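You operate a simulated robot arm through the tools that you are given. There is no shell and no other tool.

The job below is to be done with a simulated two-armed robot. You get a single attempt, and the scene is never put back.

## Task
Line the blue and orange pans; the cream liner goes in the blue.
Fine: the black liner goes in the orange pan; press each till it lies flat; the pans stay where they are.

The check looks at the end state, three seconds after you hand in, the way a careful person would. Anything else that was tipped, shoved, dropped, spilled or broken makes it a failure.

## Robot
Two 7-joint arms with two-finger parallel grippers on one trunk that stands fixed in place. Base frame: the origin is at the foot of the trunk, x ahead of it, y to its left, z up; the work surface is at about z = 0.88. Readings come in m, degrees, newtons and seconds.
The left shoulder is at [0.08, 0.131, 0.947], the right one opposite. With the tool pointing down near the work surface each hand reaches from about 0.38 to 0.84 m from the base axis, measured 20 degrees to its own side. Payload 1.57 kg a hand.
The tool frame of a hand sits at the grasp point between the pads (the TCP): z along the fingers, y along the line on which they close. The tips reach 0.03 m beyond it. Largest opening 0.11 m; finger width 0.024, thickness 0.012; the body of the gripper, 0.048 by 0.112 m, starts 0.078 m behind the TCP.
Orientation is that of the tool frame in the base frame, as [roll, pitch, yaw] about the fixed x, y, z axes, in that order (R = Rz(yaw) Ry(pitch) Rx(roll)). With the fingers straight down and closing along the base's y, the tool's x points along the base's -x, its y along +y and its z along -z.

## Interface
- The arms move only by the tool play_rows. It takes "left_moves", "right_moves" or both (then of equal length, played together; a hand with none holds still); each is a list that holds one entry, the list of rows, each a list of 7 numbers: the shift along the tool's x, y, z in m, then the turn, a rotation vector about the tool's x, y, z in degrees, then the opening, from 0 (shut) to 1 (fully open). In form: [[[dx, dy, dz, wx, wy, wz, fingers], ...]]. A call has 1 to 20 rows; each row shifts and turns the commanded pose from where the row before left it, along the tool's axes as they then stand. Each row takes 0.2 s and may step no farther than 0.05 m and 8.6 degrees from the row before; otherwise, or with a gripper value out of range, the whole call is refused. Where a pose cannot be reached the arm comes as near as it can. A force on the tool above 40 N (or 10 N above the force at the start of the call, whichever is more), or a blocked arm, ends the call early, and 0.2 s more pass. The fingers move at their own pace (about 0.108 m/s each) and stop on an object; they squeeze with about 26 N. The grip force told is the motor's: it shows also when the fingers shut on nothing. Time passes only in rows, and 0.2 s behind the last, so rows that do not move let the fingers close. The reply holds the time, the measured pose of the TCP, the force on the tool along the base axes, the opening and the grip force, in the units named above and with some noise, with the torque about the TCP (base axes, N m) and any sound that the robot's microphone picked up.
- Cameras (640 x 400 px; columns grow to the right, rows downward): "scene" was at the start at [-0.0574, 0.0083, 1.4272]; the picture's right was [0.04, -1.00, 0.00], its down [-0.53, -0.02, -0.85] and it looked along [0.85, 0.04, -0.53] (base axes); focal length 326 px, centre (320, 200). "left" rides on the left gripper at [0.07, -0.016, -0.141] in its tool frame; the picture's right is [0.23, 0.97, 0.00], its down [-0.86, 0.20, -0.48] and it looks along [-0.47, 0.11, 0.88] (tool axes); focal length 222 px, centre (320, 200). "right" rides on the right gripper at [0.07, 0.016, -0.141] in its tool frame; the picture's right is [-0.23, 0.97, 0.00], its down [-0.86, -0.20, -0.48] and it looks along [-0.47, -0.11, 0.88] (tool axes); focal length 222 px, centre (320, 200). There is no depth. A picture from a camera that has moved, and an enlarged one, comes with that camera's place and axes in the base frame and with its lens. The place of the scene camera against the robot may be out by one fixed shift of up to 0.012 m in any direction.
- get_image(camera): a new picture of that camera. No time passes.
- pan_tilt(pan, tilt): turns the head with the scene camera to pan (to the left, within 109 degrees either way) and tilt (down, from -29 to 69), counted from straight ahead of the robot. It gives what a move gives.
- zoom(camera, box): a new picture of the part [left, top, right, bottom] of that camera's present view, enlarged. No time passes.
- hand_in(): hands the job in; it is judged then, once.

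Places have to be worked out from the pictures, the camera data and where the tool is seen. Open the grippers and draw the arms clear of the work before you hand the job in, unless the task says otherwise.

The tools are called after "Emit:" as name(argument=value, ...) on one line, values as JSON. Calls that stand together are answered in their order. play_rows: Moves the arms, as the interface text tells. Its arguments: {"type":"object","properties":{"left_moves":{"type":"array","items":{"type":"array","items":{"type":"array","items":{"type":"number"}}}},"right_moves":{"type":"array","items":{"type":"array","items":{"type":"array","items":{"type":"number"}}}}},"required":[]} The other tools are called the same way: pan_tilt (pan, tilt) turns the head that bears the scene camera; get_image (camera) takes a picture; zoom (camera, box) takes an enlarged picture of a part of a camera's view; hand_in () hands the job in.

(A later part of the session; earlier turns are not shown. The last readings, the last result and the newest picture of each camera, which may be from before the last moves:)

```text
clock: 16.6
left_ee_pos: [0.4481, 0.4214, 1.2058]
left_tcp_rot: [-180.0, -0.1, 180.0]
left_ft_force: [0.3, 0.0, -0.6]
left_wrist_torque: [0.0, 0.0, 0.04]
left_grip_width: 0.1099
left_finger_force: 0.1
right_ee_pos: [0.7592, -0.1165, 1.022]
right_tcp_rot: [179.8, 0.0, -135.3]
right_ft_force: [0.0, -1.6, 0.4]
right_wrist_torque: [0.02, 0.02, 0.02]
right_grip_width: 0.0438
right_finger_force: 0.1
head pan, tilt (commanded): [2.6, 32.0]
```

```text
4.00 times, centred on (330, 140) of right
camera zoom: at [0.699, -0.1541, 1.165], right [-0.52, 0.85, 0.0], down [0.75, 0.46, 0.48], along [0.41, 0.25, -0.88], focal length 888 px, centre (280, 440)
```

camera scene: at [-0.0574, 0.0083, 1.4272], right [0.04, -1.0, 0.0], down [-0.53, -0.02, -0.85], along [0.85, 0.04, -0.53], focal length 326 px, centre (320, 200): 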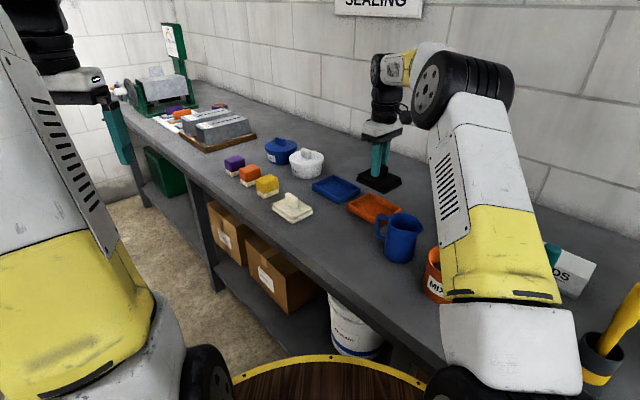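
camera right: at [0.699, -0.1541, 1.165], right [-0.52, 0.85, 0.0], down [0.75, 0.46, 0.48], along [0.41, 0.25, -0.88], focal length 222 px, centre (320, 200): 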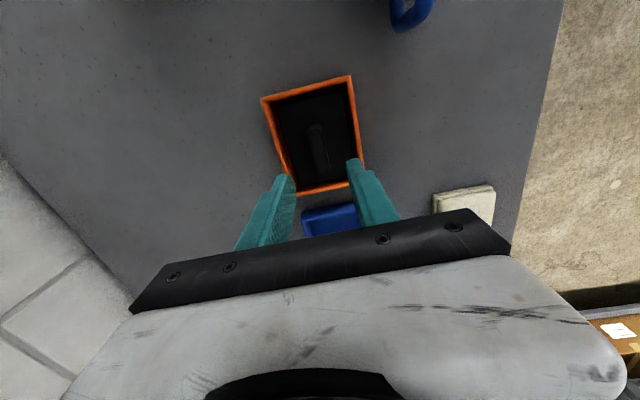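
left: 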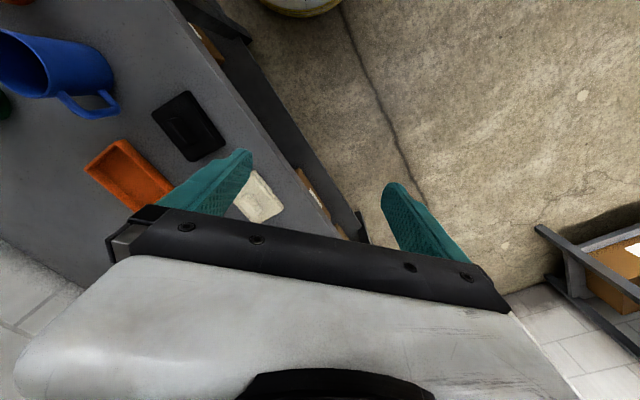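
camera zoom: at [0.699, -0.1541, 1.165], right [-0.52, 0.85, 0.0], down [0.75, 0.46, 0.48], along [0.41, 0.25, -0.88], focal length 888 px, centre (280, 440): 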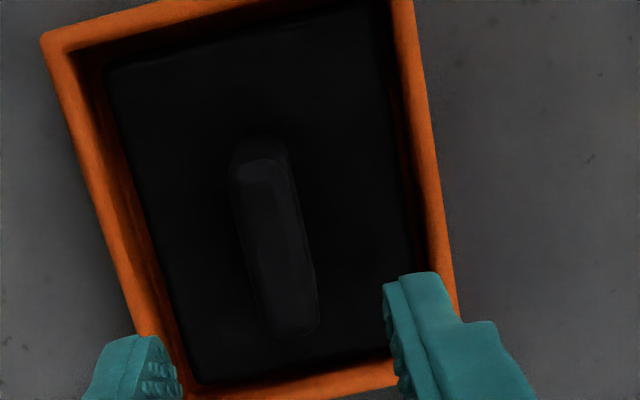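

The pan's centre still measures (0.758, -0.1206), so it hasn't moved, and the liner lies parallel to the rim. Next I bring the right hand over toward the cream liner, staying high, to measure it and the blue pan.

Emit:
play_rows(right_moves=[[[-0.0193, 0.032, -0.0036, 0, 0, 0, 0.4], [-0.0193, 0.032, -0.0036, 0, 0, 0, 0.4], [-0.0193, 0.032, -0.0036, 0, 0, 0, 0.4], [-0.0193, 0.032, -0.0036, 0, 0, 0, 0.4], [-0.0193, 0.032, -0.0036, 0, 0, 0, 0.5], [0, 0, 0, 0, 0, 0, 0.6], [0, 0, 0, 0, 0, 0, 0.6]]])

Emit:
get_image(camera="right")

Emit:
zoom(camera="right", box=[180, 110, 404, 250])

Emit:
zoom(camera="scene", box=[250, 150, 442, 270])

```text
clock: 18.2
left_ee_pos: [0.4483, 0.42, 1.205]
left_tcp_rot: [180.0, 0.0, -180.0]
left_ft_force: [-0.1, -0.6, -0.8]
left_wrist_torque: [-0.02, 0.02, 0.0]
left_grip_width: 0.1101
left_finger_force: 0.1
right_ee_pos: [0.7162, 0.0656, 1.0408]
right_tcp_rot: [180.0, 0.0, -135.4]
right_ft_force: [0.2, -0.6, 0.4]
right_wrist_torque: [-0.04, -0.02, 0.0]
right_grip_width: 0.0661
right_finger_force: 0.0
head pan, tilt (commanded): [2.6, 32.0]
```

```text
taken
camera right: at [0.6564, 0.0275, 1.183], right [-0.52, 0.85, 0.0], down [0.75, 0.46, 0.48], along [0.41, 0.25, -0.88], focal length 222 px, centre (320, 200)
```

right: 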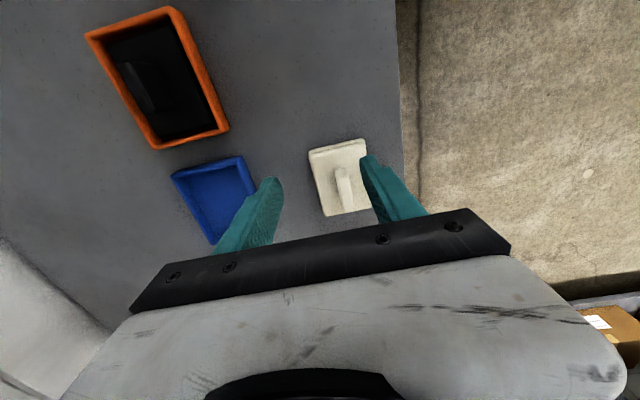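

```text
2.86 times, centred on (292, 180) of right
camera zoom: at [0.6564, 0.0275, 1.183], right [-0.52, 0.85, 0.0], down [0.75, 0.46, 0.48], along [0.41, 0.25, -0.88], focal length 635 px, centre (400, 257)
```

zoom: 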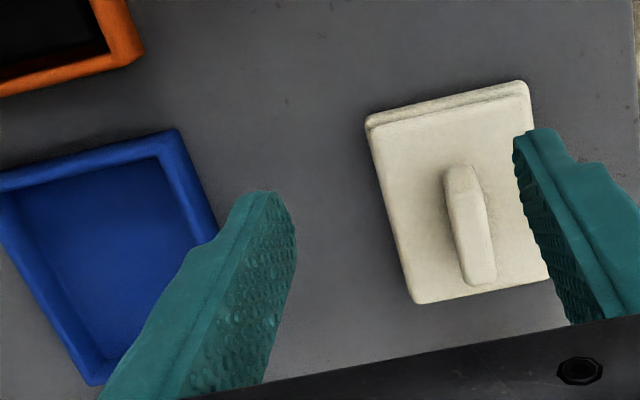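

```text
3.33 times, centred on (346, 210) of scene
camera zoom: at [-0.0574, 0.0084, 1.4272], right [0.04, -1.0, 0.0], down [-0.53, -0.02, -0.85], along [0.85, 0.04, -0.53], focal length 1088 px, centre (233, 167)
```

zoom: 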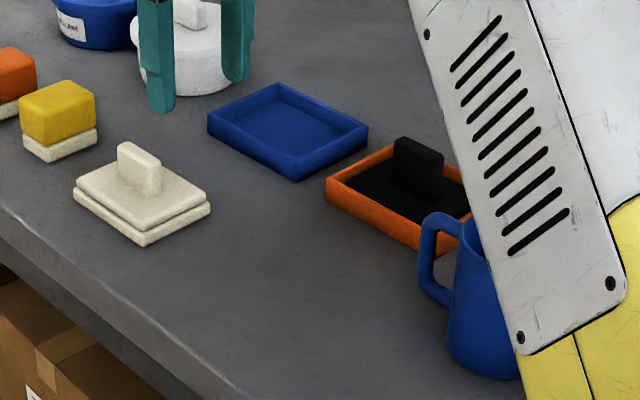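

Cream liner: fin centre (0.749, 0.1225), long axis about 45.6°. The blue pan is at about 0.87 m, past the straight-down reach, so I'll tilt the hand 34° in the plane of the fin (which leaves a held liner level), then hover by the blue pan to measure it and test reach.

Emit:
play_rows(right_moves=[[[0, 0, 0, 0, 0, -1, 0.6], [0, 0, 0, 0, -8.5, 0, 0.6], [0, 0, 0, 0, -8.5, 0, 0.6], [0, 0, 0, 0, -8.5, 0, 0.6], [0, 0, 0, 0, -8.5, 0, 0.6], [-0.0017, -0.0364, 0.0102, 0, 0, 0, 0.6], [-0.0017, -0.0364, 0.0102, 0, 0, 0, 0.6], [-0.0017, -0.0364, 0.0102, 0, 0, 0, 0.6], [-0.0017, -0.0364, 0.0102, 0, 0, 0, 0.6], [0, 0, 0, 0, 0, 0, 0.6], [0, 0, 0, 0, 0, 0, 0.6]]])

Emit:
get_image(camera="right")

Emit:
get_image(camera="scene")

```text
clock: 20.6
left_ee_pos: [0.4483, 0.4209, 1.2067]
left_tcp_rot: [180.0, 0.0, -180.0]
left_ft_force: [0.2, 0.3, 0.0]
left_wrist_torque: [0.03, 0.01, 0.04]
left_grip_width: 0.1101
left_finger_force: 0.1
right_ee_pos: [0.8402, -0.0164, 1.0093]
right_tcp_rot: [180.0, 34.0, -134.3]
right_ft_force: [0.7, -0.1, 0.7]
right_wrist_torque: [0.02, 0.01, -0.01]
right_grip_width: 0.0658
right_finger_force: 0.1
head pan, tilt (commanded): [2.6, 32.0]
```

```text
taken
camera right: at [0.7344, -0.1033, 1.088], right [-0.57, 0.82, 0.13], down [0.45, 0.18, 0.87], along [0.69, 0.55, -0.47], focal length 222 px, centre (320, 200)
```

right: 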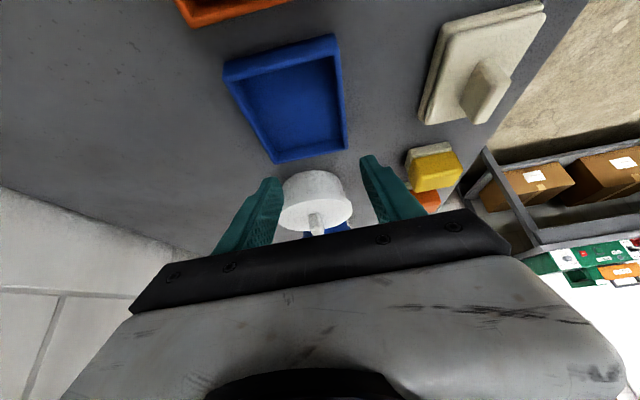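

```text
taken
camera scene: at [-0.0574, 0.0083, 1.4272], right [0.04, -1.0, 0.0], down [-0.53, -0.02, -0.85], along [0.85, 0.04, -0.53], focal length 326 px, centre (320, 200)
```

scene: 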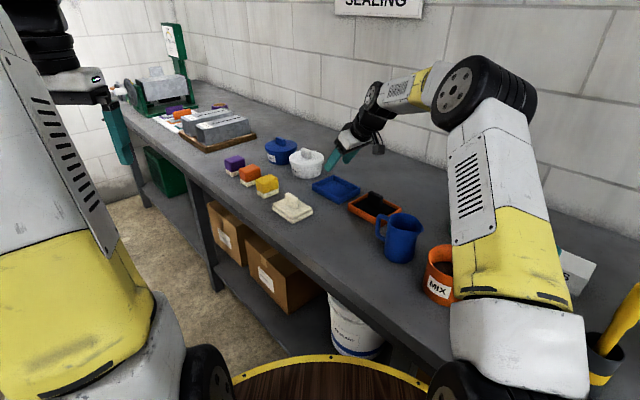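

Reach is fine in this tilted pose (0.840, -0.016, 1.009). I zoom on the blue pan to measure it.

Emit:
zoom(camera="right", box=[200, 25, 376, 135])

Emit:
zoom(camera="right", box=[200, 65, 376, 175])

```text
3.64 times, centred on (288, 80) of right
camera zoom: at [0.7344, -0.1033, 1.088], right [-0.57, 0.82, 0.13], down [0.45, 0.18, 0.87], along [0.69, 0.55, -0.47], focal length 808 px, centre (436, 636)
```

zoom: 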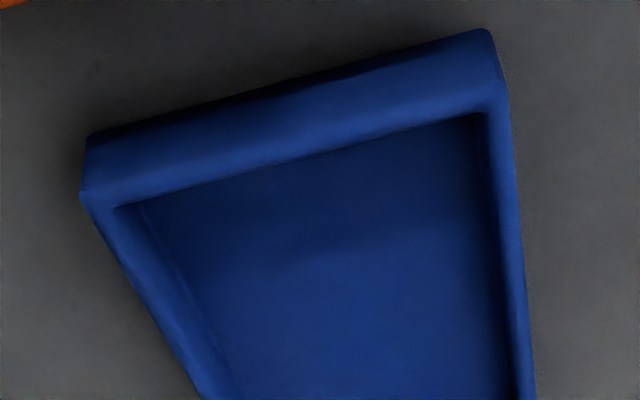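

```text
3.64 times, centred on (288, 120) of right
camera zoom: at [0.7344, -0.1033, 1.088], right [-0.57, 0.82, 0.13], down [0.45, 0.18, 0.87], along [0.69, 0.55, -0.47], focal length 808 px, centre (436, 491)
```

zoom: 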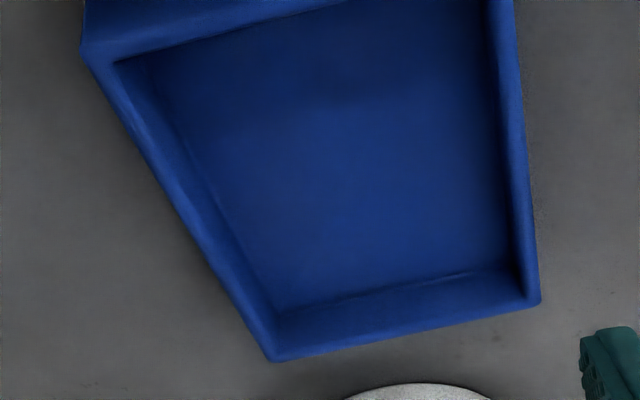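

Blue pan measured: centre (0.871, -0.007), long axis 44.6°, rim z 0.902, same size as the orange one. Now I go hover over the cream liner's fin, keeping this tilt.

Emit:
play_rows(right_moves=[[[-0.0035, 0.0406, 0.0052, 0, 0, 0, 0.6], [-0.0035, 0.0406, 0.0052, 0, 0, 0, 0.6], [-0.0035, 0.0406, 0.0052, 0, 0, 0, 0.6], [-0.0035, 0.0406, 0.0052, 0, 0, 0, 0.6], [0, 0, 0, 0, 0, 0, 0.6], [0, 0, 0, 0, 0, 0, 0.6]]])

Emit:
get_image(camera="right")

Emit:
zoom(camera="right", box=[240, 60, 432, 180])

Emit:
zoom(camera="scene", box=[230, 150, 358, 230])

```text
clock: 22.0
left_ee_pos: [0.4481, 0.4198, 1.2045]
left_tcp_rot: [180.0, 0.0, -180.0]
left_ft_force: [-0.2, -0.7, -0.5]
left_wrist_torque: [-0.01, 0.02, 0.0]
left_grip_width: 0.1099
left_finger_force: 0.1
right_ee_pos: [0.7385, 0.114, 1.0017]
right_tcp_rot: [179.9, 34.0, -134.2]
right_ft_force: [0.5, 0.3, 0.8]
right_wrist_torque: [0.0, 0.0, -0.02]
right_grip_width: 0.0659
right_finger_force: 0.1
head pan, tilt (commanded): [2.6, 32.0]
```

```text
taken
camera right: at [0.6325, 0.0259, 1.0803], right [-0.56, 0.82, 0.13], down [0.45, 0.18, 0.87], along [0.69, 0.55, -0.47], focal length 222 px, centre (320, 200)
```

right: 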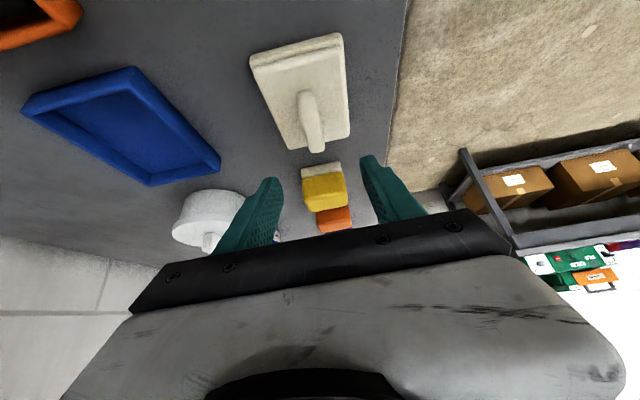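

```text
3.33 times, centred on (336, 120) of right
camera zoom: at [0.6325, 0.0259, 1.0803], right [-0.56, 0.82, 0.13], down [0.45, 0.18, 0.87], along [0.69, 0.55, -0.47], focal length 740 px, centre (267, 467)
```

zoom: 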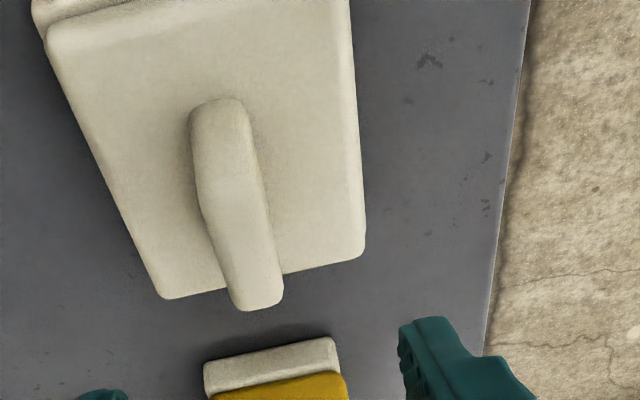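

```text
5.00 times, centred on (294, 190) of scene
camera zoom: at [-0.0575, 0.0084, 1.4272], right [0.04, -1.0, 0.0], down [-0.53, -0.02, -0.85], along [0.85, 0.04, -0.53], focal length 1631 px, centre (450, 250)
```

zoom: 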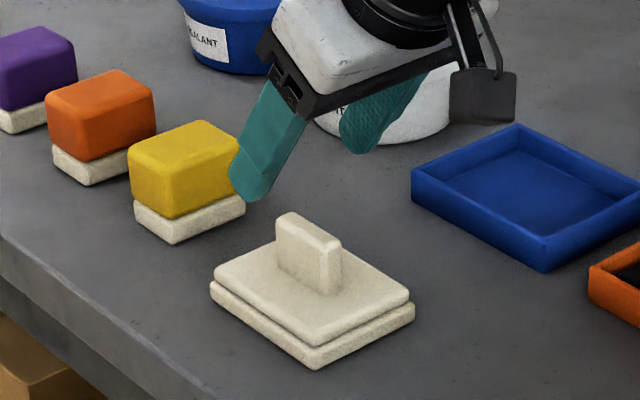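

Fin is straddled, off by about 2.5 mm sideways; the scene view shows the yellow block clear of the finger. I descend vertically to z ≈ 0.938 with that correction.

Emit:
play_rows(right_moves=[[[0.0119, -0.0025, 0.0176, 0, 0, 0, 0.6], [0.0119, 0, 0.0176, 0, 0, 0, 0.6], [0.0118, 0, 0.0175, 0, 0, 0, 0.6], [0, 0, 0, 0, 0, 0, 0.6], [0, 0, 0, 0, 0, 0, 0.6]]])

Emit:
zoom(camera="right", box=[208, 80, 432, 220])

Emit:
zoom(camera="scene", box=[230, 150, 358, 230])

```text
clock: 23.2
left_ee_pos: [0.4473, 0.4202, 1.2049]
left_tcp_rot: [-180.0, 0.0, 180.0]
left_ft_force: [-0.9, 0.7, -0.4]
left_wrist_torque: [-0.01, -0.02, -0.02]
left_grip_width: 0.1101
left_finger_force: 0.0
right_ee_pos: [0.7414, 0.1117, 0.937]
right_tcp_rot: [180.0, 34.0, -134.3]
right_ft_force: [-0.1, 0.1, 0.1]
right_wrist_torque: [0.03, 0.01, 0.02]
right_grip_width: 0.066
right_finger_force: 0.0
head pan, tilt (commanded): [2.6, 32.0]
```

```text
2.86 times, centred on (320, 150) of right
camera zoom: at [0.6354, 0.0243, 1.016], right [-0.56, 0.82, 0.13], down [0.45, 0.18, 0.87], along [0.69, 0.55, -0.47], focal length 635 px, centre (320, 343)
```

zoom: 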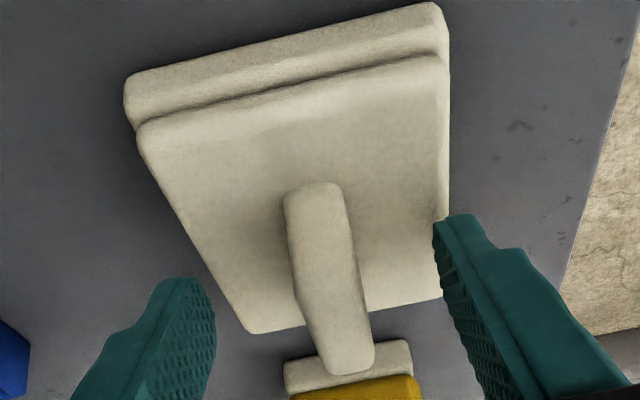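

```text
5.00 times, centred on (294, 190) of scene
camera zoom: at [-0.0574, 0.0084, 1.4272], right [0.04, -1.0, 0.0], down [-0.53, -0.02, -0.85], along [0.85, 0.04, -0.53], focal length 1631 px, centre (450, 250)
```

zoom: 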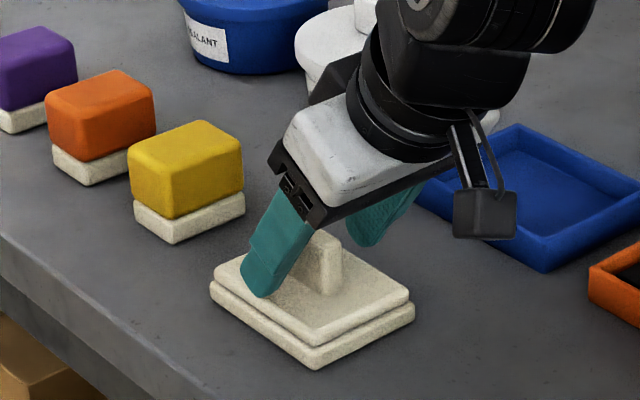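

Fin sits midway between the pads, tips a few millimetres above the plate. I go down another 2.5 mm and close.

Emit:
play_rows(right_moves=[[[0.0014, 0, 0.0021, 0, 0, 0, 0.6], [0, 0, 0, 0, 0, 0, 0.6], [0, 0, 0, 0, 0, 0, 0], [0, 0, 0, 0, 0, 0, 0], [0, 0, 0, 0, 0, 0, 0], [0, 0, 0, 0, 0, 0, 0]]])

Emit:
zoom(camera="scene", box=[230, 150, 358, 230])

```text
clock: 24.6
left_ee_pos: [0.4483, 0.4215, 1.2048]
left_tcp_rot: [-180.0, 0.0, 179.9]
left_ft_force: [0.8, -0.4, -0.4]
left_wrist_torque: [0.0, 0.0, 0.02]
left_grip_width: 0.1102
left_finger_force: 0.0
right_ee_pos: [0.7413, 0.112, 0.9351]
right_tcp_rot: [180.0, 33.9, -134.3]
right_ft_force: [-0.8, 0.8, 2.1]
right_wrist_torque: [0.18, -0.02, 0.12]
right_grip_width: 0.0154
right_finger_force: 26.2
head pan, tilt (commanded): [2.6, 32.0]
```

```text
5.00 times, centred on (294, 190) of scene
camera zoom: at [-0.0575, 0.0084, 1.4272], right [0.04, -1.0, 0.0], down [-0.53, -0.02, -0.85], along [0.85, 0.04, -0.53], focal length 1631 px, centre (450, 250)
```

zoom: 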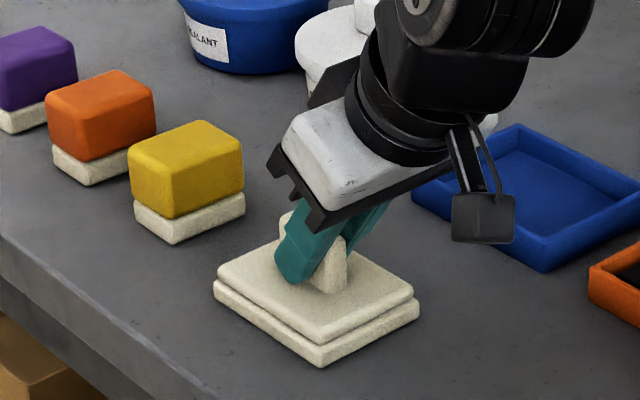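

Gripped (15.4 mm, 26 N). I lift straight up 70 mm and check it stays level.

Emit:
play_rows(right_moves=[[[-0.0056, 0, -0.0083, 0, 0, 0, 0], [-0.0168, 0, -0.0249, 0, 0, 0, 0], [-0.0168, 0, -0.0249, 0, 0, 0, 0], [0, 0, 0, 0, 0, 0, 0], [0, 0, 0, 0, 0, 0, 0]]])

Emit:
get_image(camera="right")

Emit:
zoom(camera="right", box=[224, 70, 416, 190])

Emit:
zoom(camera="scene", box=[230, 130, 390, 230])

```text
clock: 25.8
left_ee_pos: [0.4474, 0.4209, 1.205]
left_tcp_rot: [-180.0, 0.0, -180.0]
left_ft_force: [-0.2, -0.1, -0.6]
left_wrist_torque: [0.03, -0.04, -0.02]
left_grip_width: 0.1103
left_finger_force: 0.0
right_ee_pos: [0.7424, 0.1108, 1.0028]
right_tcp_rot: [180.0, 34.0, -134.3]
right_ft_force: [0.2, -0.1, -0.3]
right_wrist_torque: [0.0, 0.0, 0.01]
right_grip_width: 0.0154
right_finger_force: 26.3
head pan, tilt (commanded): [2.6, 32.0]
```

```text
taken
camera right: at [0.6355, 0.0249, 1.0815], right [-0.57, 0.82, 0.13], down [0.45, 0.18, 0.87], along [0.69, 0.55, -0.47], focal length 222 px, centre (320, 200)
```

right: 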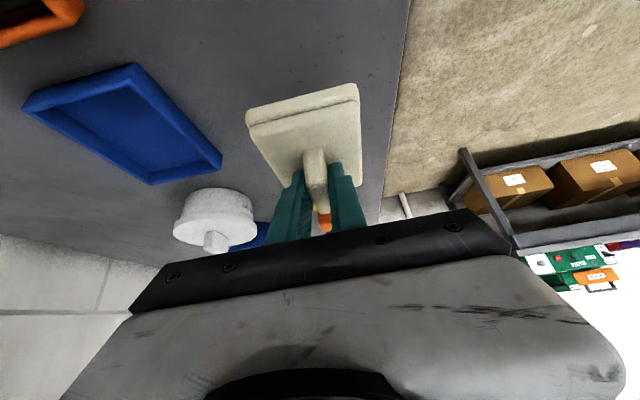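

```text
3.33 times, centred on (320, 130) of right
camera zoom: at [0.6355, 0.0249, 1.0815], right [-0.57, 0.82, 0.13], down [0.45, 0.18, 0.87], along [0.69, 0.55, -0.47], focal length 740 px, centre (320, 433)
```

zoom: 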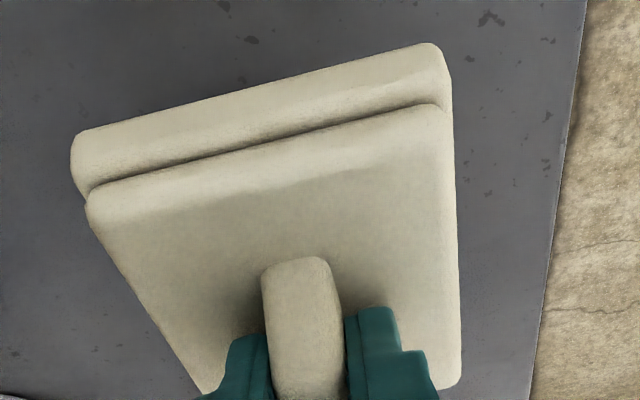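

```text
4.00 times, centred on (310, 180) of scene
camera zoom: at [-0.0574, 0.0084, 1.4272], right [0.04, -1.0, 0.0], down [-0.53, -0.02, -0.85], along [0.85, 0.04, -0.53], focal length 1305 px, centre (360, 280)
```

zoom: 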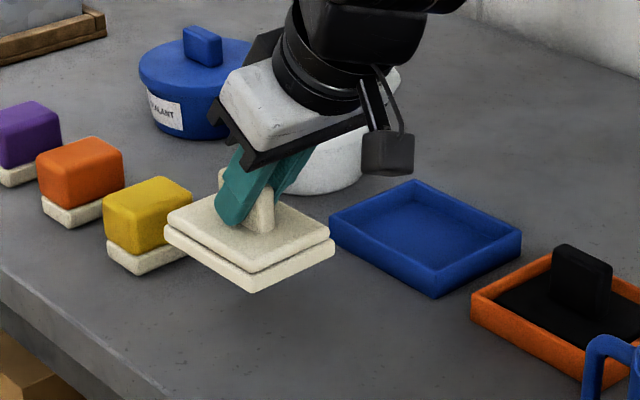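

Held level; its centre is about 13 mm ahead of the TCP along the fin. I turn it 0.9° clockwise to match the pan and carry it over the blue pan at the same height.

Emit:
play_rows(right_moves=[[[0, 0, 0, 0.5, 0, 0.75, 0], [0.001, -0.0437, -0.0007, 0, 0, 0, 0], [0.001, -0.0437, -0.0007, 0, 0, 0, 0], [0.001, -0.0437, -0.0007, 0, 0, 0, 0], [0.001, -0.0437, -0.0007, 0, 0, 0, 0], [0, 0, 0, 0, 0, 0, 0], [0, 0, 0, 0, 0, 0, 0]]])

Emit:
get_image(camera="right")

Emit:
zoom(camera="right", box=[224, 50, 416, 170])

Emit:
zoom(camera="scene", box=[270, 130, 430, 230])

```text
clock: 27.4
left_ee_pos: [0.4483, 0.4211, 1.2065]
left_tcp_rot: [-179.9, 0.0, -179.9]
left_ft_force: [0.2, 0.4, -0.3]
left_wrist_torque: [0.01, 0.02, -0.02]
left_grip_width: 0.1099
left_finger_force: 0.1
right_ee_pos: [0.8609, -0.0151, 1.0035]
right_tcp_rot: [180.0, 34.0, -135.2]
right_ft_force: [0.0, 0.4, -0.1]
right_wrist_torque: [0.01, -0.01, 0.01]
right_grip_width: 0.0154
right_finger_force: 26.1
head pan, tilt (commanded): [2.6, 32.0]
```

```text
taken
camera right: at [0.753, -0.1006, 1.0828], right [-0.55, 0.82, 0.13], down [0.45, 0.17, 0.87], along [0.7, 0.54, -0.47], focal length 222 px, centre (320, 200)
```

right: 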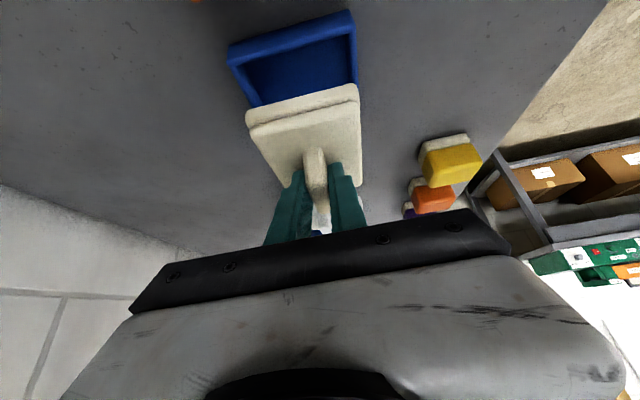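

```text
3.33 times, centred on (320, 110) of right
camera zoom: at [0.753, -0.1006, 1.0828], right [-0.55, 0.82, 0.13], down [0.45, 0.17, 0.87], along [0.7, 0.54, -0.47], focal length 740 px, centre (320, 500)
```

zoom: 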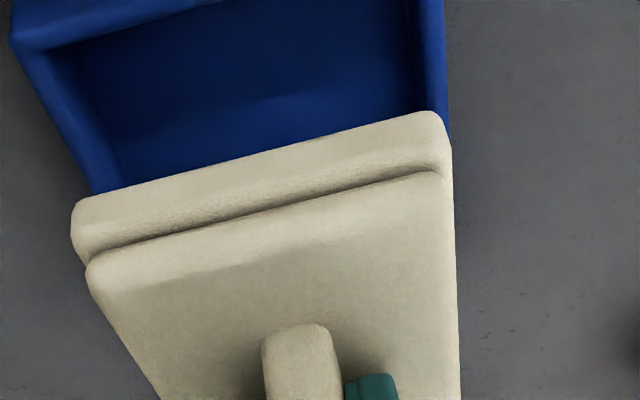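

```text
4.00 times, centred on (350, 180) of scene
camera zoom: at [-0.0574, 0.0083, 1.4272], right [0.04, -1.0, 0.0], down [-0.53, -0.02, -0.85], along [0.85, 0.04, -0.53], focal length 1305 px, centre (200, 280)
```

zoom: 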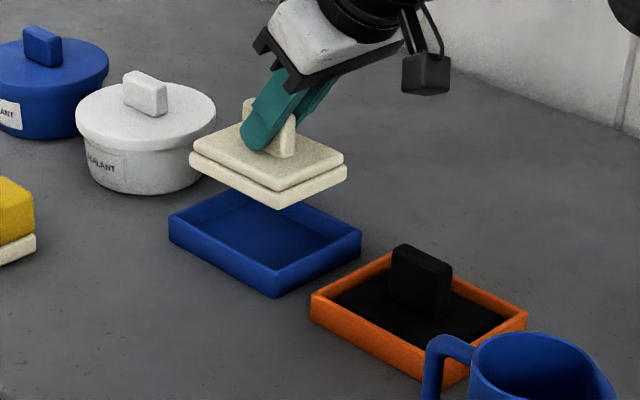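

Hand is over the blue pan. I zoom on the pan's near edge and the liner's near edge to compare them exactly.

Emit:
zoom(camera="right", box=[216, 0, 376, 100])

```text
4.00 times, centred on (296, 50) of right
camera zoom: at [0.753, -0.1006, 1.0828], right [-0.55, 0.82, 0.13], down [0.45, 0.17, 0.87], along [0.7, 0.54, -0.47], focal length 888 px, centre (416, 800)
```

zoom: 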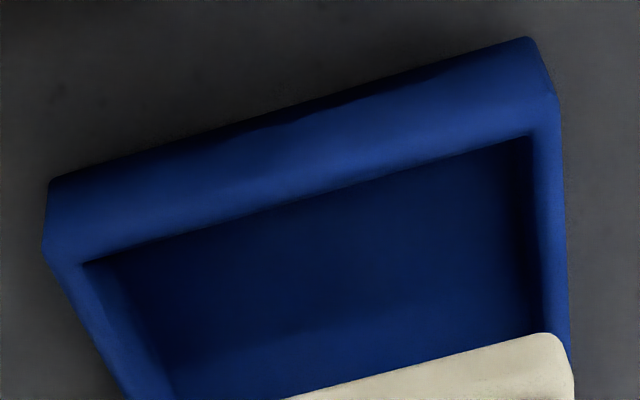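

Pan centre (0.8716, -0.0069) and liner centre (0.871, -0.0055): just 1.4 mm to correct sideways. I lower to just above the rim.

Emit:
play_rows(right_moves=[[[0.0119, -0.0014, 0.0176, 0, 0, 0, 0], [0.0119, 0, 0.0176, 0, 0, 0, 0], [0, 0, 0, 0, 0, 0, 0], [0, 0, 0, 0, 0, 0, 0]]])

Emit:
zoom(camera="right", box=[208, 0, 400, 120])

Emit:
zoom(camera="scene", box=[294, 150, 390, 210])

```text
clock: 28.4
left_ee_pos: [0.448, 0.4211, 1.2062]
left_tcp_rot: [179.9, 0.0, -180.0]
left_ft_force: [0.5, 0.2, -1.2]
left_wrist_torque: [0.0, 0.02, 0.02]
left_grip_width: 0.1101
left_finger_force: 0.0
right_ee_pos: [0.8601, -0.0165, 0.9613]
right_tcp_rot: [-179.9, 34.0, -135.2]
right_ft_force: [0.6, -0.3, -0.2]
right_wrist_torque: [0.02, -0.04, -0.01]
right_grip_width: 0.0156
right_finger_force: 25.7
head pan, tilt (commanded): [2.6, 32.0]
```

```text
3.33 times, centred on (304, 60) of right
camera zoom: at [0.7543, -0.1023, 1.0403], right [-0.55, 0.82, 0.13], down [0.45, 0.17, 0.87], along [0.7, 0.54, -0.47], focal length 740 px, centre (373, 667)
```

zoom: 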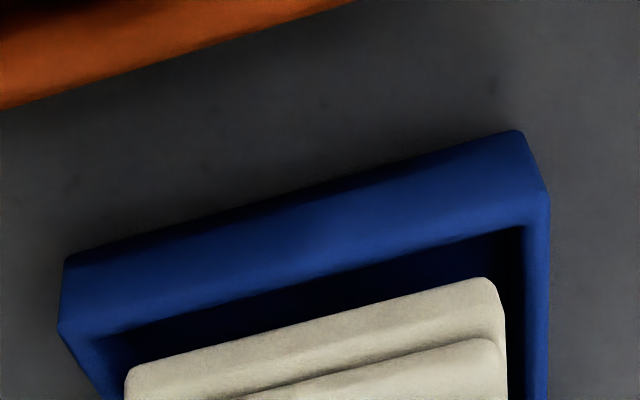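

```text
6.67 times, centred on (342, 180) of scene
camera zoom: at [-0.0574, 0.0083, 1.4272], right [0.04, -1.0, 0.0], down [-0.53, -0.02, -0.85], along [0.85, 0.04, -0.53], focal length 2175 px, centre (173, 333)
```

zoom: 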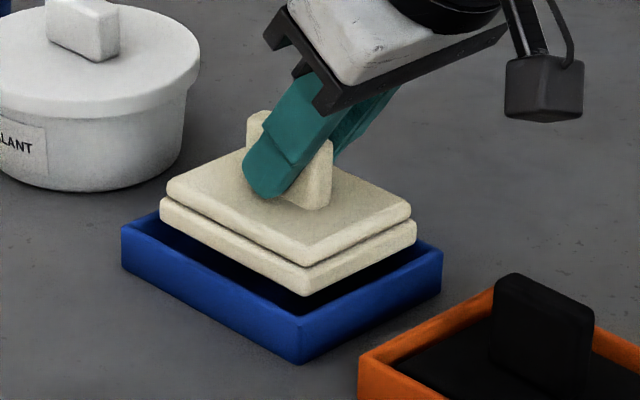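

Gaps are even to about a millimetre. I lower 18 mm into the pan, stopping just above the expected floor contact.

Emit:
play_rows(right_moves=[[[0.005, 0.0005, 0.0075, 0, 0, 0, 0], [0.005, 0, 0.0075, 0, 0, 0, 0], [0, 0, 0, 0, 0, 0, 0], [0, 0, 0, 0, 0, 0, 0]]])

Emit:
zoom(camera="right", box=[208, 0, 400, 120])

Emit:
zoom(camera="scene", box=[294, 150, 390, 210])

```text
clock: 29.4
left_ee_pos: [0.4485, 0.421, 1.2053]
left_tcp_rot: [-179.9, 0.0, -180.0]
left_ft_force: [0.1, 0.2, 0.3]
left_wrist_torque: [-0.02, -0.01, 0.02]
left_grip_width: 0.1101
left_finger_force: 0.1
right_ee_pos: [0.8606, -0.0178, 0.9437]
right_tcp_rot: [-179.9, 34.0, -135.1]
right_ft_force: [0.3, -1.1, -0.5]
right_wrist_torque: [0.01, 0.02, -0.03]
right_grip_width: 0.0154
right_finger_force: 25.9
head pan, tilt (commanded): [2.6, 32.0]
```

```text
3.33 times, centred on (304, 60) of right
camera zoom: at [0.7542, -0.102, 1.0216], right [-0.55, 0.82, 0.13], down [0.45, 0.17, 0.87], along [0.7, 0.54, -0.47], focal length 740 px, centre (373, 667)
```

zoom: 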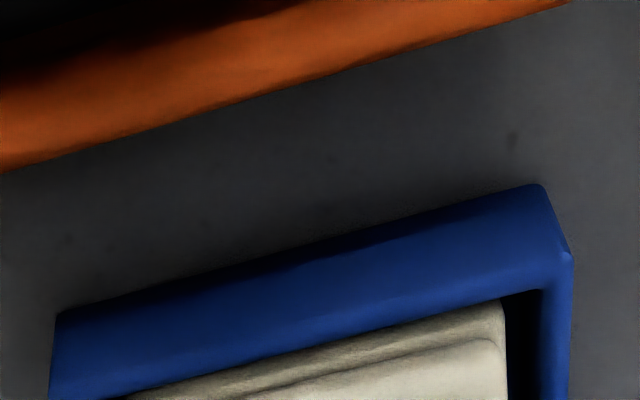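

```text
6.67 times, centred on (342, 180) of scene
camera zoom: at [-0.0574, 0.0084, 1.4272], right [0.04, -1.0, 0.0], down [-0.53, -0.02, -0.85], along [0.85, 0.04, -0.53], focal length 2175 px, centre (173, 333)
```

zoom: 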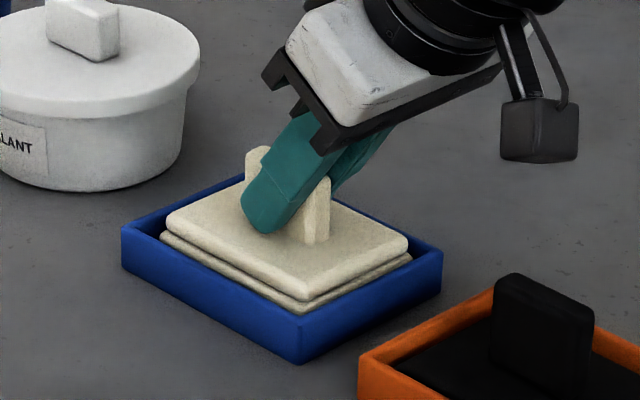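

Liner is inside the rim, no contact force yet. I creep down in 1.5 mm steps.

Emit:
play_rows(right_moves=[[[0.0008, 0, 0.0012, 0, 0, 0, 0], [0.0008, 0, 0.0012, 0, 0, 0, 0], [0.0006, 0, 0.0008, 0, 0, 0, 0], [0, 0, 0, 0, 0, 0, 0]]])

```text
clock: 30.4
left_ee_pos: [0.4487, 0.4206, 1.2066]
left_tcp_rot: [-179.9, 0.1, -180.0]
left_ft_force: [0.1, -0.1, 0.3]
left_wrist_torque: [0.01, -0.01, -0.03]
left_grip_width: 0.11
left_finger_force: 0.0
right_ee_pos: [0.8613, -0.0163, 0.9408]
right_tcp_rot: [-179.9, 34.1, -135.2]
right_ft_force: [-3.7, -0.8, 11.6]
right_wrist_torque: [-0.19, 0.23, 0.03]
right_grip_width: 0.0153
right_finger_force: 25.5
head pan, tilt (commanded): [2.6, 32.0]
```

Contact, 11.6 N at z 0.941, the same floor height as in the orange pan. I press a further ~1.5 mm of command.

Emit:
play_rows(right_moves=[[[0.0005, 0, 0.0007, 0, 0, 0, 0], [0.0004, 0, 0.0006, 0, 0, 0, 0], [0, 0, 0, 0, 0, 0, 0]]])

Emit:
zoom(camera="scene", box=[294, 150, 390, 210])

```text
clock: 31.2
left_ee_pos: [0.4483, 0.4212, 1.2065]
left_tcp_rot: [-180.0, 0.0, -180.0]
left_ft_force: [0.9, 0.5, 0.3]
left_wrist_torque: [0.0, 0.0, -0.01]
left_grip_width: 0.1099
left_finger_force: 0.1
right_ee_pos: [0.8603, -0.0166, 0.9405]
right_tcp_rot: [-179.8, 34.3, -135.3]
right_ft_force: [-0.2, -2.1, 26.7]
right_wrist_torque: [-0.11, 0.23, 0.02]
right_grip_width: 0.0154
right_finger_force: 26.3
head pan, tilt (commanded): [2.6, 32.0]
```

```text
6.67 times, centred on (342, 180) of scene
camera zoom: at [-0.0586, 0.0083, 1.4271], right [0.04, -1.0, 0.0], down [-0.53, -0.02, -0.85], along [0.85, 0.04, -0.53], focal length 2175 px, centre (173, 333)
```

zoom: 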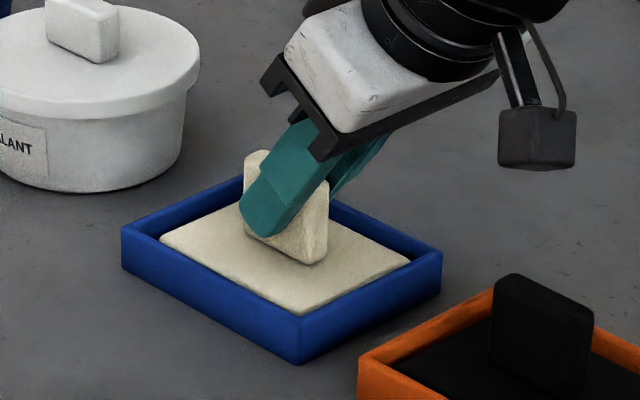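

The two-tier liner has now visibly gone down into one flat sheet, at 26.7 N. A touch more for the same 34 N as the black one got, then ease off.

Emit:
play_rows(right_moves=[[[0.0004, 0, 0.0006, 0, 0, 0, 0], [0, 0, 0, 0, 0, 0, 0]]])

Emit:
play_rows(right_moves=[[[-0.0006, 0, -0.0009, 0, 0, 0, 0], [-0.0008, 0, -0.0012, 0, 0, 0, 0], [0, 0, 0, 0, 0, 0, 0]]])

Emit:
zoom(camera="scene", box=[294, 150, 422, 230])

```text
clock: 31.8
left_ee_pos: [0.4464, 0.4214, 1.2058]
left_tcp_rot: [179.9, -0.1, -180.0]
left_ft_force: [0.3, -0.2, 0.5]
left_wrist_torque: [-0.03, 0.01, 0.02]
left_grip_width: 0.11
left_finger_force: 0.1
right_ee_pos: [0.8621, -0.0163, 0.9399]
right_tcp_rot: [-179.8, 34.3, -135.1]
right_ft_force: [1.7, -0.5, 33.5]
right_wrist_torque: [0.08, 0.02, 0.02]
right_grip_width: 0.0154
right_finger_force: 25.8
head pan, tilt (commanded): [2.6, 32.0]
```

```text
clock: 32.6
left_ee_pos: [0.4473, 0.4209, 1.2058]
left_tcp_rot: [180.0, 0.0, -179.9]
left_ft_force: [-0.4, 0.0, 0.3]
left_wrist_torque: [-0.02, 0.01, -0.02]
left_grip_width: 0.1099
left_finger_force: 0.1
right_ee_pos: [0.8602, -0.0165, 0.9403]
right_tcp_rot: [-179.8, 34.0, -135.2]
right_ft_force: [9.6, 2.8, 23.3]
right_wrist_torque: [0.27, -0.4, -0.04]
right_grip_width: 0.0154
right_finger_force: 25.6
head pan, tilt (commanded): [2.6, 32.0]
```

```text
5.00 times, centred on (358, 190) of scene
camera zoom: at [-0.0579, 0.0085, 1.4271], right [0.04, -1.0, 0.0], down [-0.53, -0.02, -0.85], along [0.85, 0.04, -0.53], focal length 1631 px, centre (130, 250)
```

zoom: 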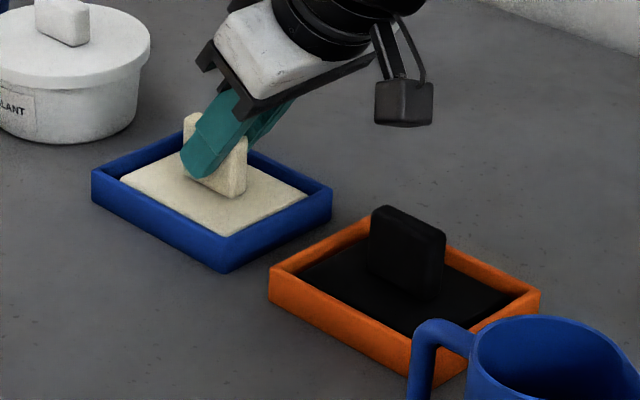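

Still 23 N of wind-up with some sideways pull, so I ease upward another 2 mm before opening.

Emit:
play_rows(right_moves=[[[-0.0005, 0, -0.0008, 0, 0, 0, 0], [-0.0005, 0, -0.0008, 0, 0, 0, 0], [0, 0, 0, 0, 0, 0, 0]]])

```text
clock: 33.4
left_ee_pos: [0.4488, 0.4206, 1.2065]
left_tcp_rot: [-180.0, 0.1, 180.0]
left_ft_force: [0.5, 0.2, -0.4]
left_wrist_torque: [0.03, -0.01, 0.04]
left_grip_width: 0.11
left_finger_force: 0.0
right_ee_pos: [0.8599, -0.0178, 0.9411]
right_tcp_rot: [179.9, 33.9, -135.4]
right_ft_force: [5.4, 0.5, 9.1]
right_wrist_torque: [0.21, -0.4, -0.13]
right_grip_width: 0.0153
right_finger_force: 26.1
head pan, tilt (commanded): [2.6, 32.0]
```

Down to 9 N. A last 0.6 mm up, then open the fingers gently and hold.

Emit:
play_rows(right_moves=[[[-0.0003, 0, -0.0005, 0, 0, 0, 0], [0, 0, 0, 0, 0, 0, 0], [0, 0, 0, 0, 0, 0, 0.2], [0, 0, 0, 0, 0, 0, 0.35], [0, 0, 0, 0, 0, 0, 0.35], [0, 0, 0, 0, 0, 0, 0.35]]])

Emit:
zoom(camera="scene", box=[294, 150, 390, 210])

```text
clock: 34.8
left_ee_pos: [0.4486, 0.4205, 1.2052]
left_tcp_rot: [-179.9, 0.0, 180.0]
left_ft_force: [-0.8, -0.5, 0.4]
left_wrist_torque: [0.04, 0.01, 0.0]
left_grip_width: 0.1099
left_finger_force: 0.2
right_ee_pos: [0.8614, -0.0159, 0.9423]
right_tcp_rot: [179.9, 34.0, -135.2]
right_ft_force: [-0.8, 1.1, -0.8]
right_wrist_torque: [-0.01, 0.01, -0.02]
right_grip_width: 0.0384
right_finger_force: 0.1
head pan, tilt (commanded): [2.6, 32.0]
```

```text
6.67 times, centred on (342, 180) of scene
camera zoom: at [-0.0574, 0.0084, 1.4272], right [0.04, -1.0, 0.0], down [-0.53, -0.02, -0.85], along [0.85, 0.04, -0.53], focal length 2175 px, centre (173, 333)
```

zoom: 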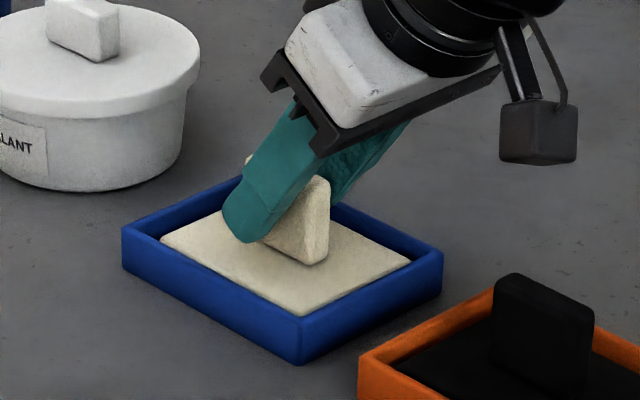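

Released with no residual force. I rise straight up 80 mm and look again.

Emit:
play_rows(right_moves=[[[-0.0112, 0, -0.0166, 0, 0, 0, 0.35], [-0.0168, 0, -0.0249, 0, 0, 0, 0.35], [-0.0168, 0, -0.0249, 0, 0, 0, 0.35], [0, 0, 0, 0, 0, 0, 0.4], [0, 0, 0, 0, 0, 0, 0.4]]])

Emit:
get_image(camera="right")

Emit:
zoom(camera="right", box=[200, 10, 400, 135])

Emit:
zoom(camera="scene", box=[294, 150, 422, 230])

```text
clock: 36.0
left_ee_pos: [0.4485, 0.4196, 1.2059]
left_tcp_rot: [-180.0, 0.1, 180.0]
left_ft_force: [0.6, 0.3, 0.4]
left_wrist_torque: [0.02, 0.01, 0.0]
left_grip_width: 0.11
left_finger_force: 0.1
right_ee_pos: [0.8613, -0.0156, 1.0221]
right_tcp_rot: [-180.0, 34.0, -135.2]
right_ft_force: [0.3, 0.3, 0.5]
right_wrist_torque: [-0.03, 0.02, -0.01]
right_grip_width: 0.0442
right_finger_force: 0.0
head pan, tilt (commanded): [2.6, 32.0]
```

```text
taken
camera right: at [0.7542, -0.1006, 1.1012], right [-0.55, 0.82, 0.13], down [0.45, 0.17, 0.87], along [0.7, 0.54, -0.47], focal length 222 px, centre (320, 200)
```

right: 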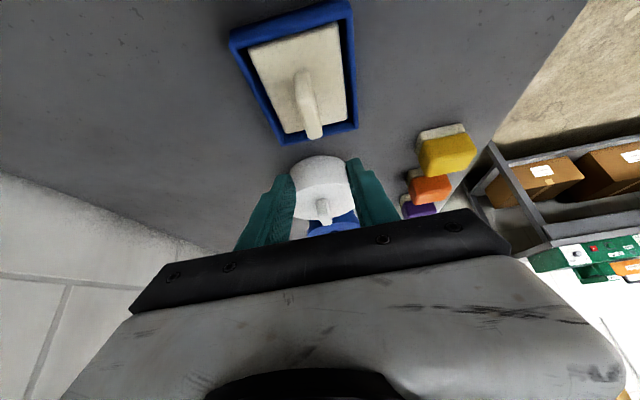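

```text
3.20 times, centred on (300, 72) of right
camera zoom: at [0.7542, -0.1006, 1.1012], right [-0.55, 0.82, 0.13], down [0.45, 0.17, 0.87], along [0.7, 0.54, -0.47], focal length 711 px, centre (384, 608)
```

zoom: 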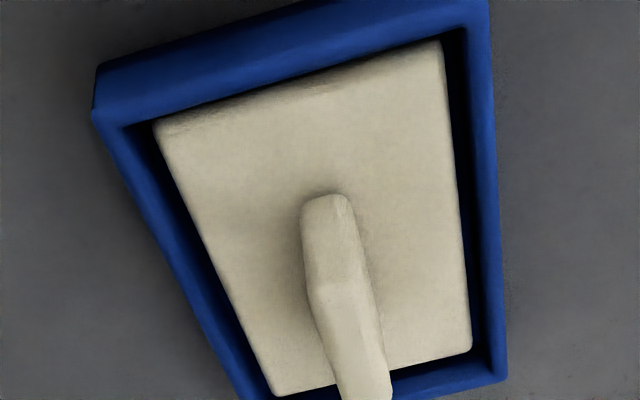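

```text
5.00 times, centred on (358, 190) of scene
camera zoom: at [-0.0574, 0.0084, 1.4272], right [0.04, -1.0, 0.0], down [-0.53, -0.02, -0.85], along [0.85, 0.04, -0.53], focal length 1631 px, centre (130, 250)
```

zoom: 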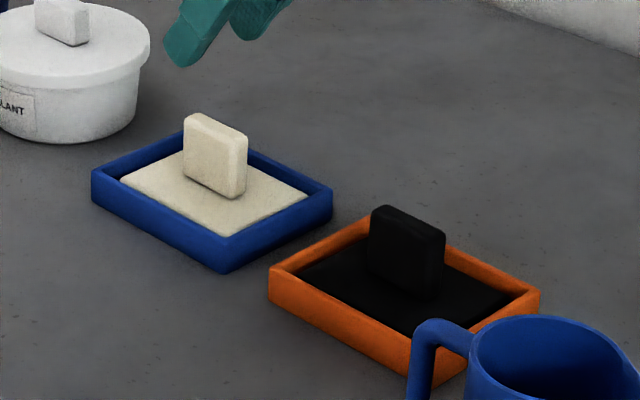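

Both liners look seated and the blue pan still measures in the same place. I'll look closely at each for evenness before retreating.

Emit:
zoom(camera="scene", box=[308, 168, 364, 203])

Emit:
zoom(camera="scene", box=[344, 186, 408, 226])

```text
11.43 times, centred on (336, 186) of scene
camera zoom: at [-0.0574, 0.0084, 1.4272], right [0.04, -1.0, 0.0], down [-0.53, -0.02, -0.85], along [0.85, 0.04, -0.53], focal length 3728 px, centre (137, 366)
```

zoom: 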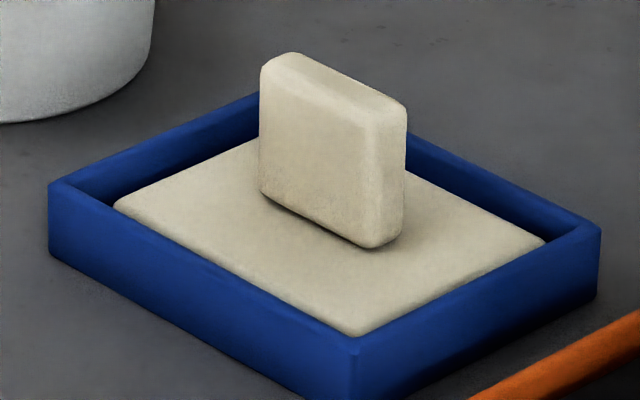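

```text
10.00 times, centred on (376, 206) of scene
camera zoom: at [-0.0574, 0.0084, 1.4272], right [0.04, -1.0, 0.0], down [-0.53, -0.02, -0.85], along [0.85, 0.04, -0.53], focal length 3262 px, centre (-240, 140)
```

zoom: 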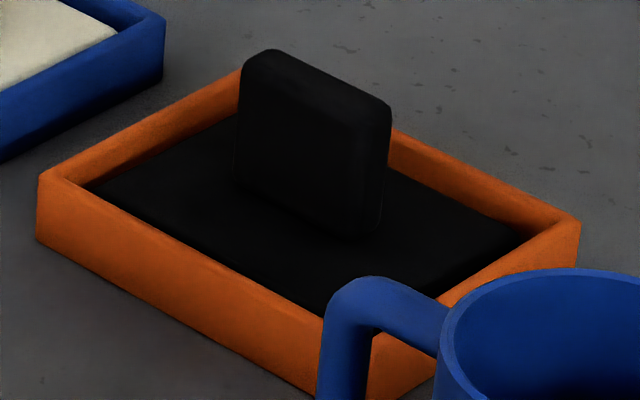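

Both sheets lie parallel to their rims with even gaps all round. I now retract the right hand up and back over the clear space above the mug, straighten the tilt, and return it near its starting place.

Emit:
play_rows(right_moves=[[[0.0251, 0.0024, -0.0342, 0, 0, 0, 0.4], [0.0251, 0.0024, -0.0342, 0, 0, 0, 0.4], [0.0251, 0.0024, -0.0342, 0, 0, 0, 0.4], [0.0251, 0.0024, -0.0342, 0, 0, 0, 0.4], [0.0251, 0.0024, -0.0342, 0, 0, 0, 0.4], [0.0251, 0.0024, -0.0342, 0, 0, 0, 0.4], [0.0251, 0.0024, -0.0342, 0, 0, 0, 0.4], [0, 0, 0, 0, 8.5, 0, 0.4], [0, 0, 0, 0, 8.5, 0, 0.4], [0, 0, 0, 0, 8.5, 0, 0.4], [0, 0, 0, 0, 8.5, 0, 0.4], [0, 0, 0, 0, 0, 0, 0.4]]])

Emit:
get_image(camera="scene")

Emit:
get_image(camera="right")

```text
clock: 38.6
left_ee_pos: [0.4481, 0.4205, 1.2044]
left_tcp_rot: [180.0, 0.1, 180.0]
left_ft_force: [0.4, 0.1, 0.2]
left_wrist_torque: [-0.01, 0.0, -0.01]
left_grip_width: 0.1101
left_finger_force: 0.0
right_ee_pos: [0.6514, -0.2004, 1.1225]
right_tcp_rot: [-180.0, 0.0, -135.3]
right_ft_force: [0.9, -0.8, 0.6]
right_wrist_torque: [0.01, 0.02, -0.01]
right_grip_width: 0.0442
right_finger_force: 0.1
head pan, tilt (commanded): [2.6, 32.0]
```

```text
taken
camera scene: at [-0.0574, 0.0084, 1.4272], right [0.04, -1.0, 0.0], down [-0.53, -0.02, -0.85], along [0.85, 0.04, -0.53], focal length 326 px, centre (320, 200)
```

scene: 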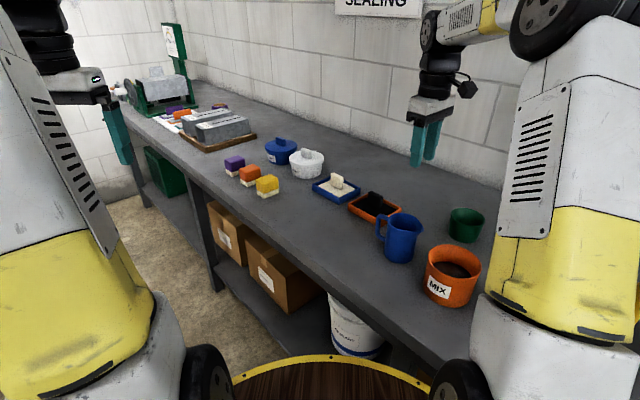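

```text
taken
camera right: at [0.5911, -0.2392, 1.2648], right [-0.52, 0.85, 0.0], down [0.75, 0.46, 0.48], along [0.41, 0.25, -0.88], focal length 222 px, centre (320, 200)
```

right: 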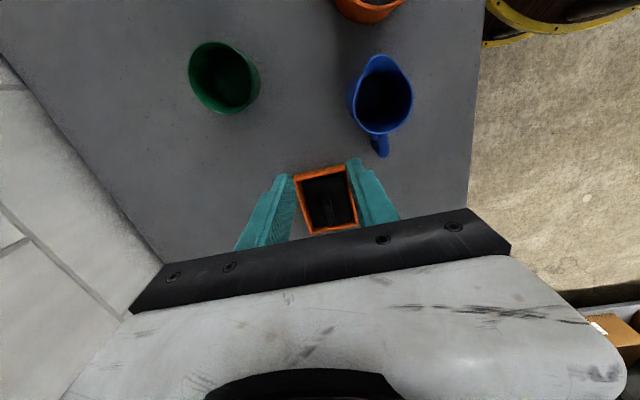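

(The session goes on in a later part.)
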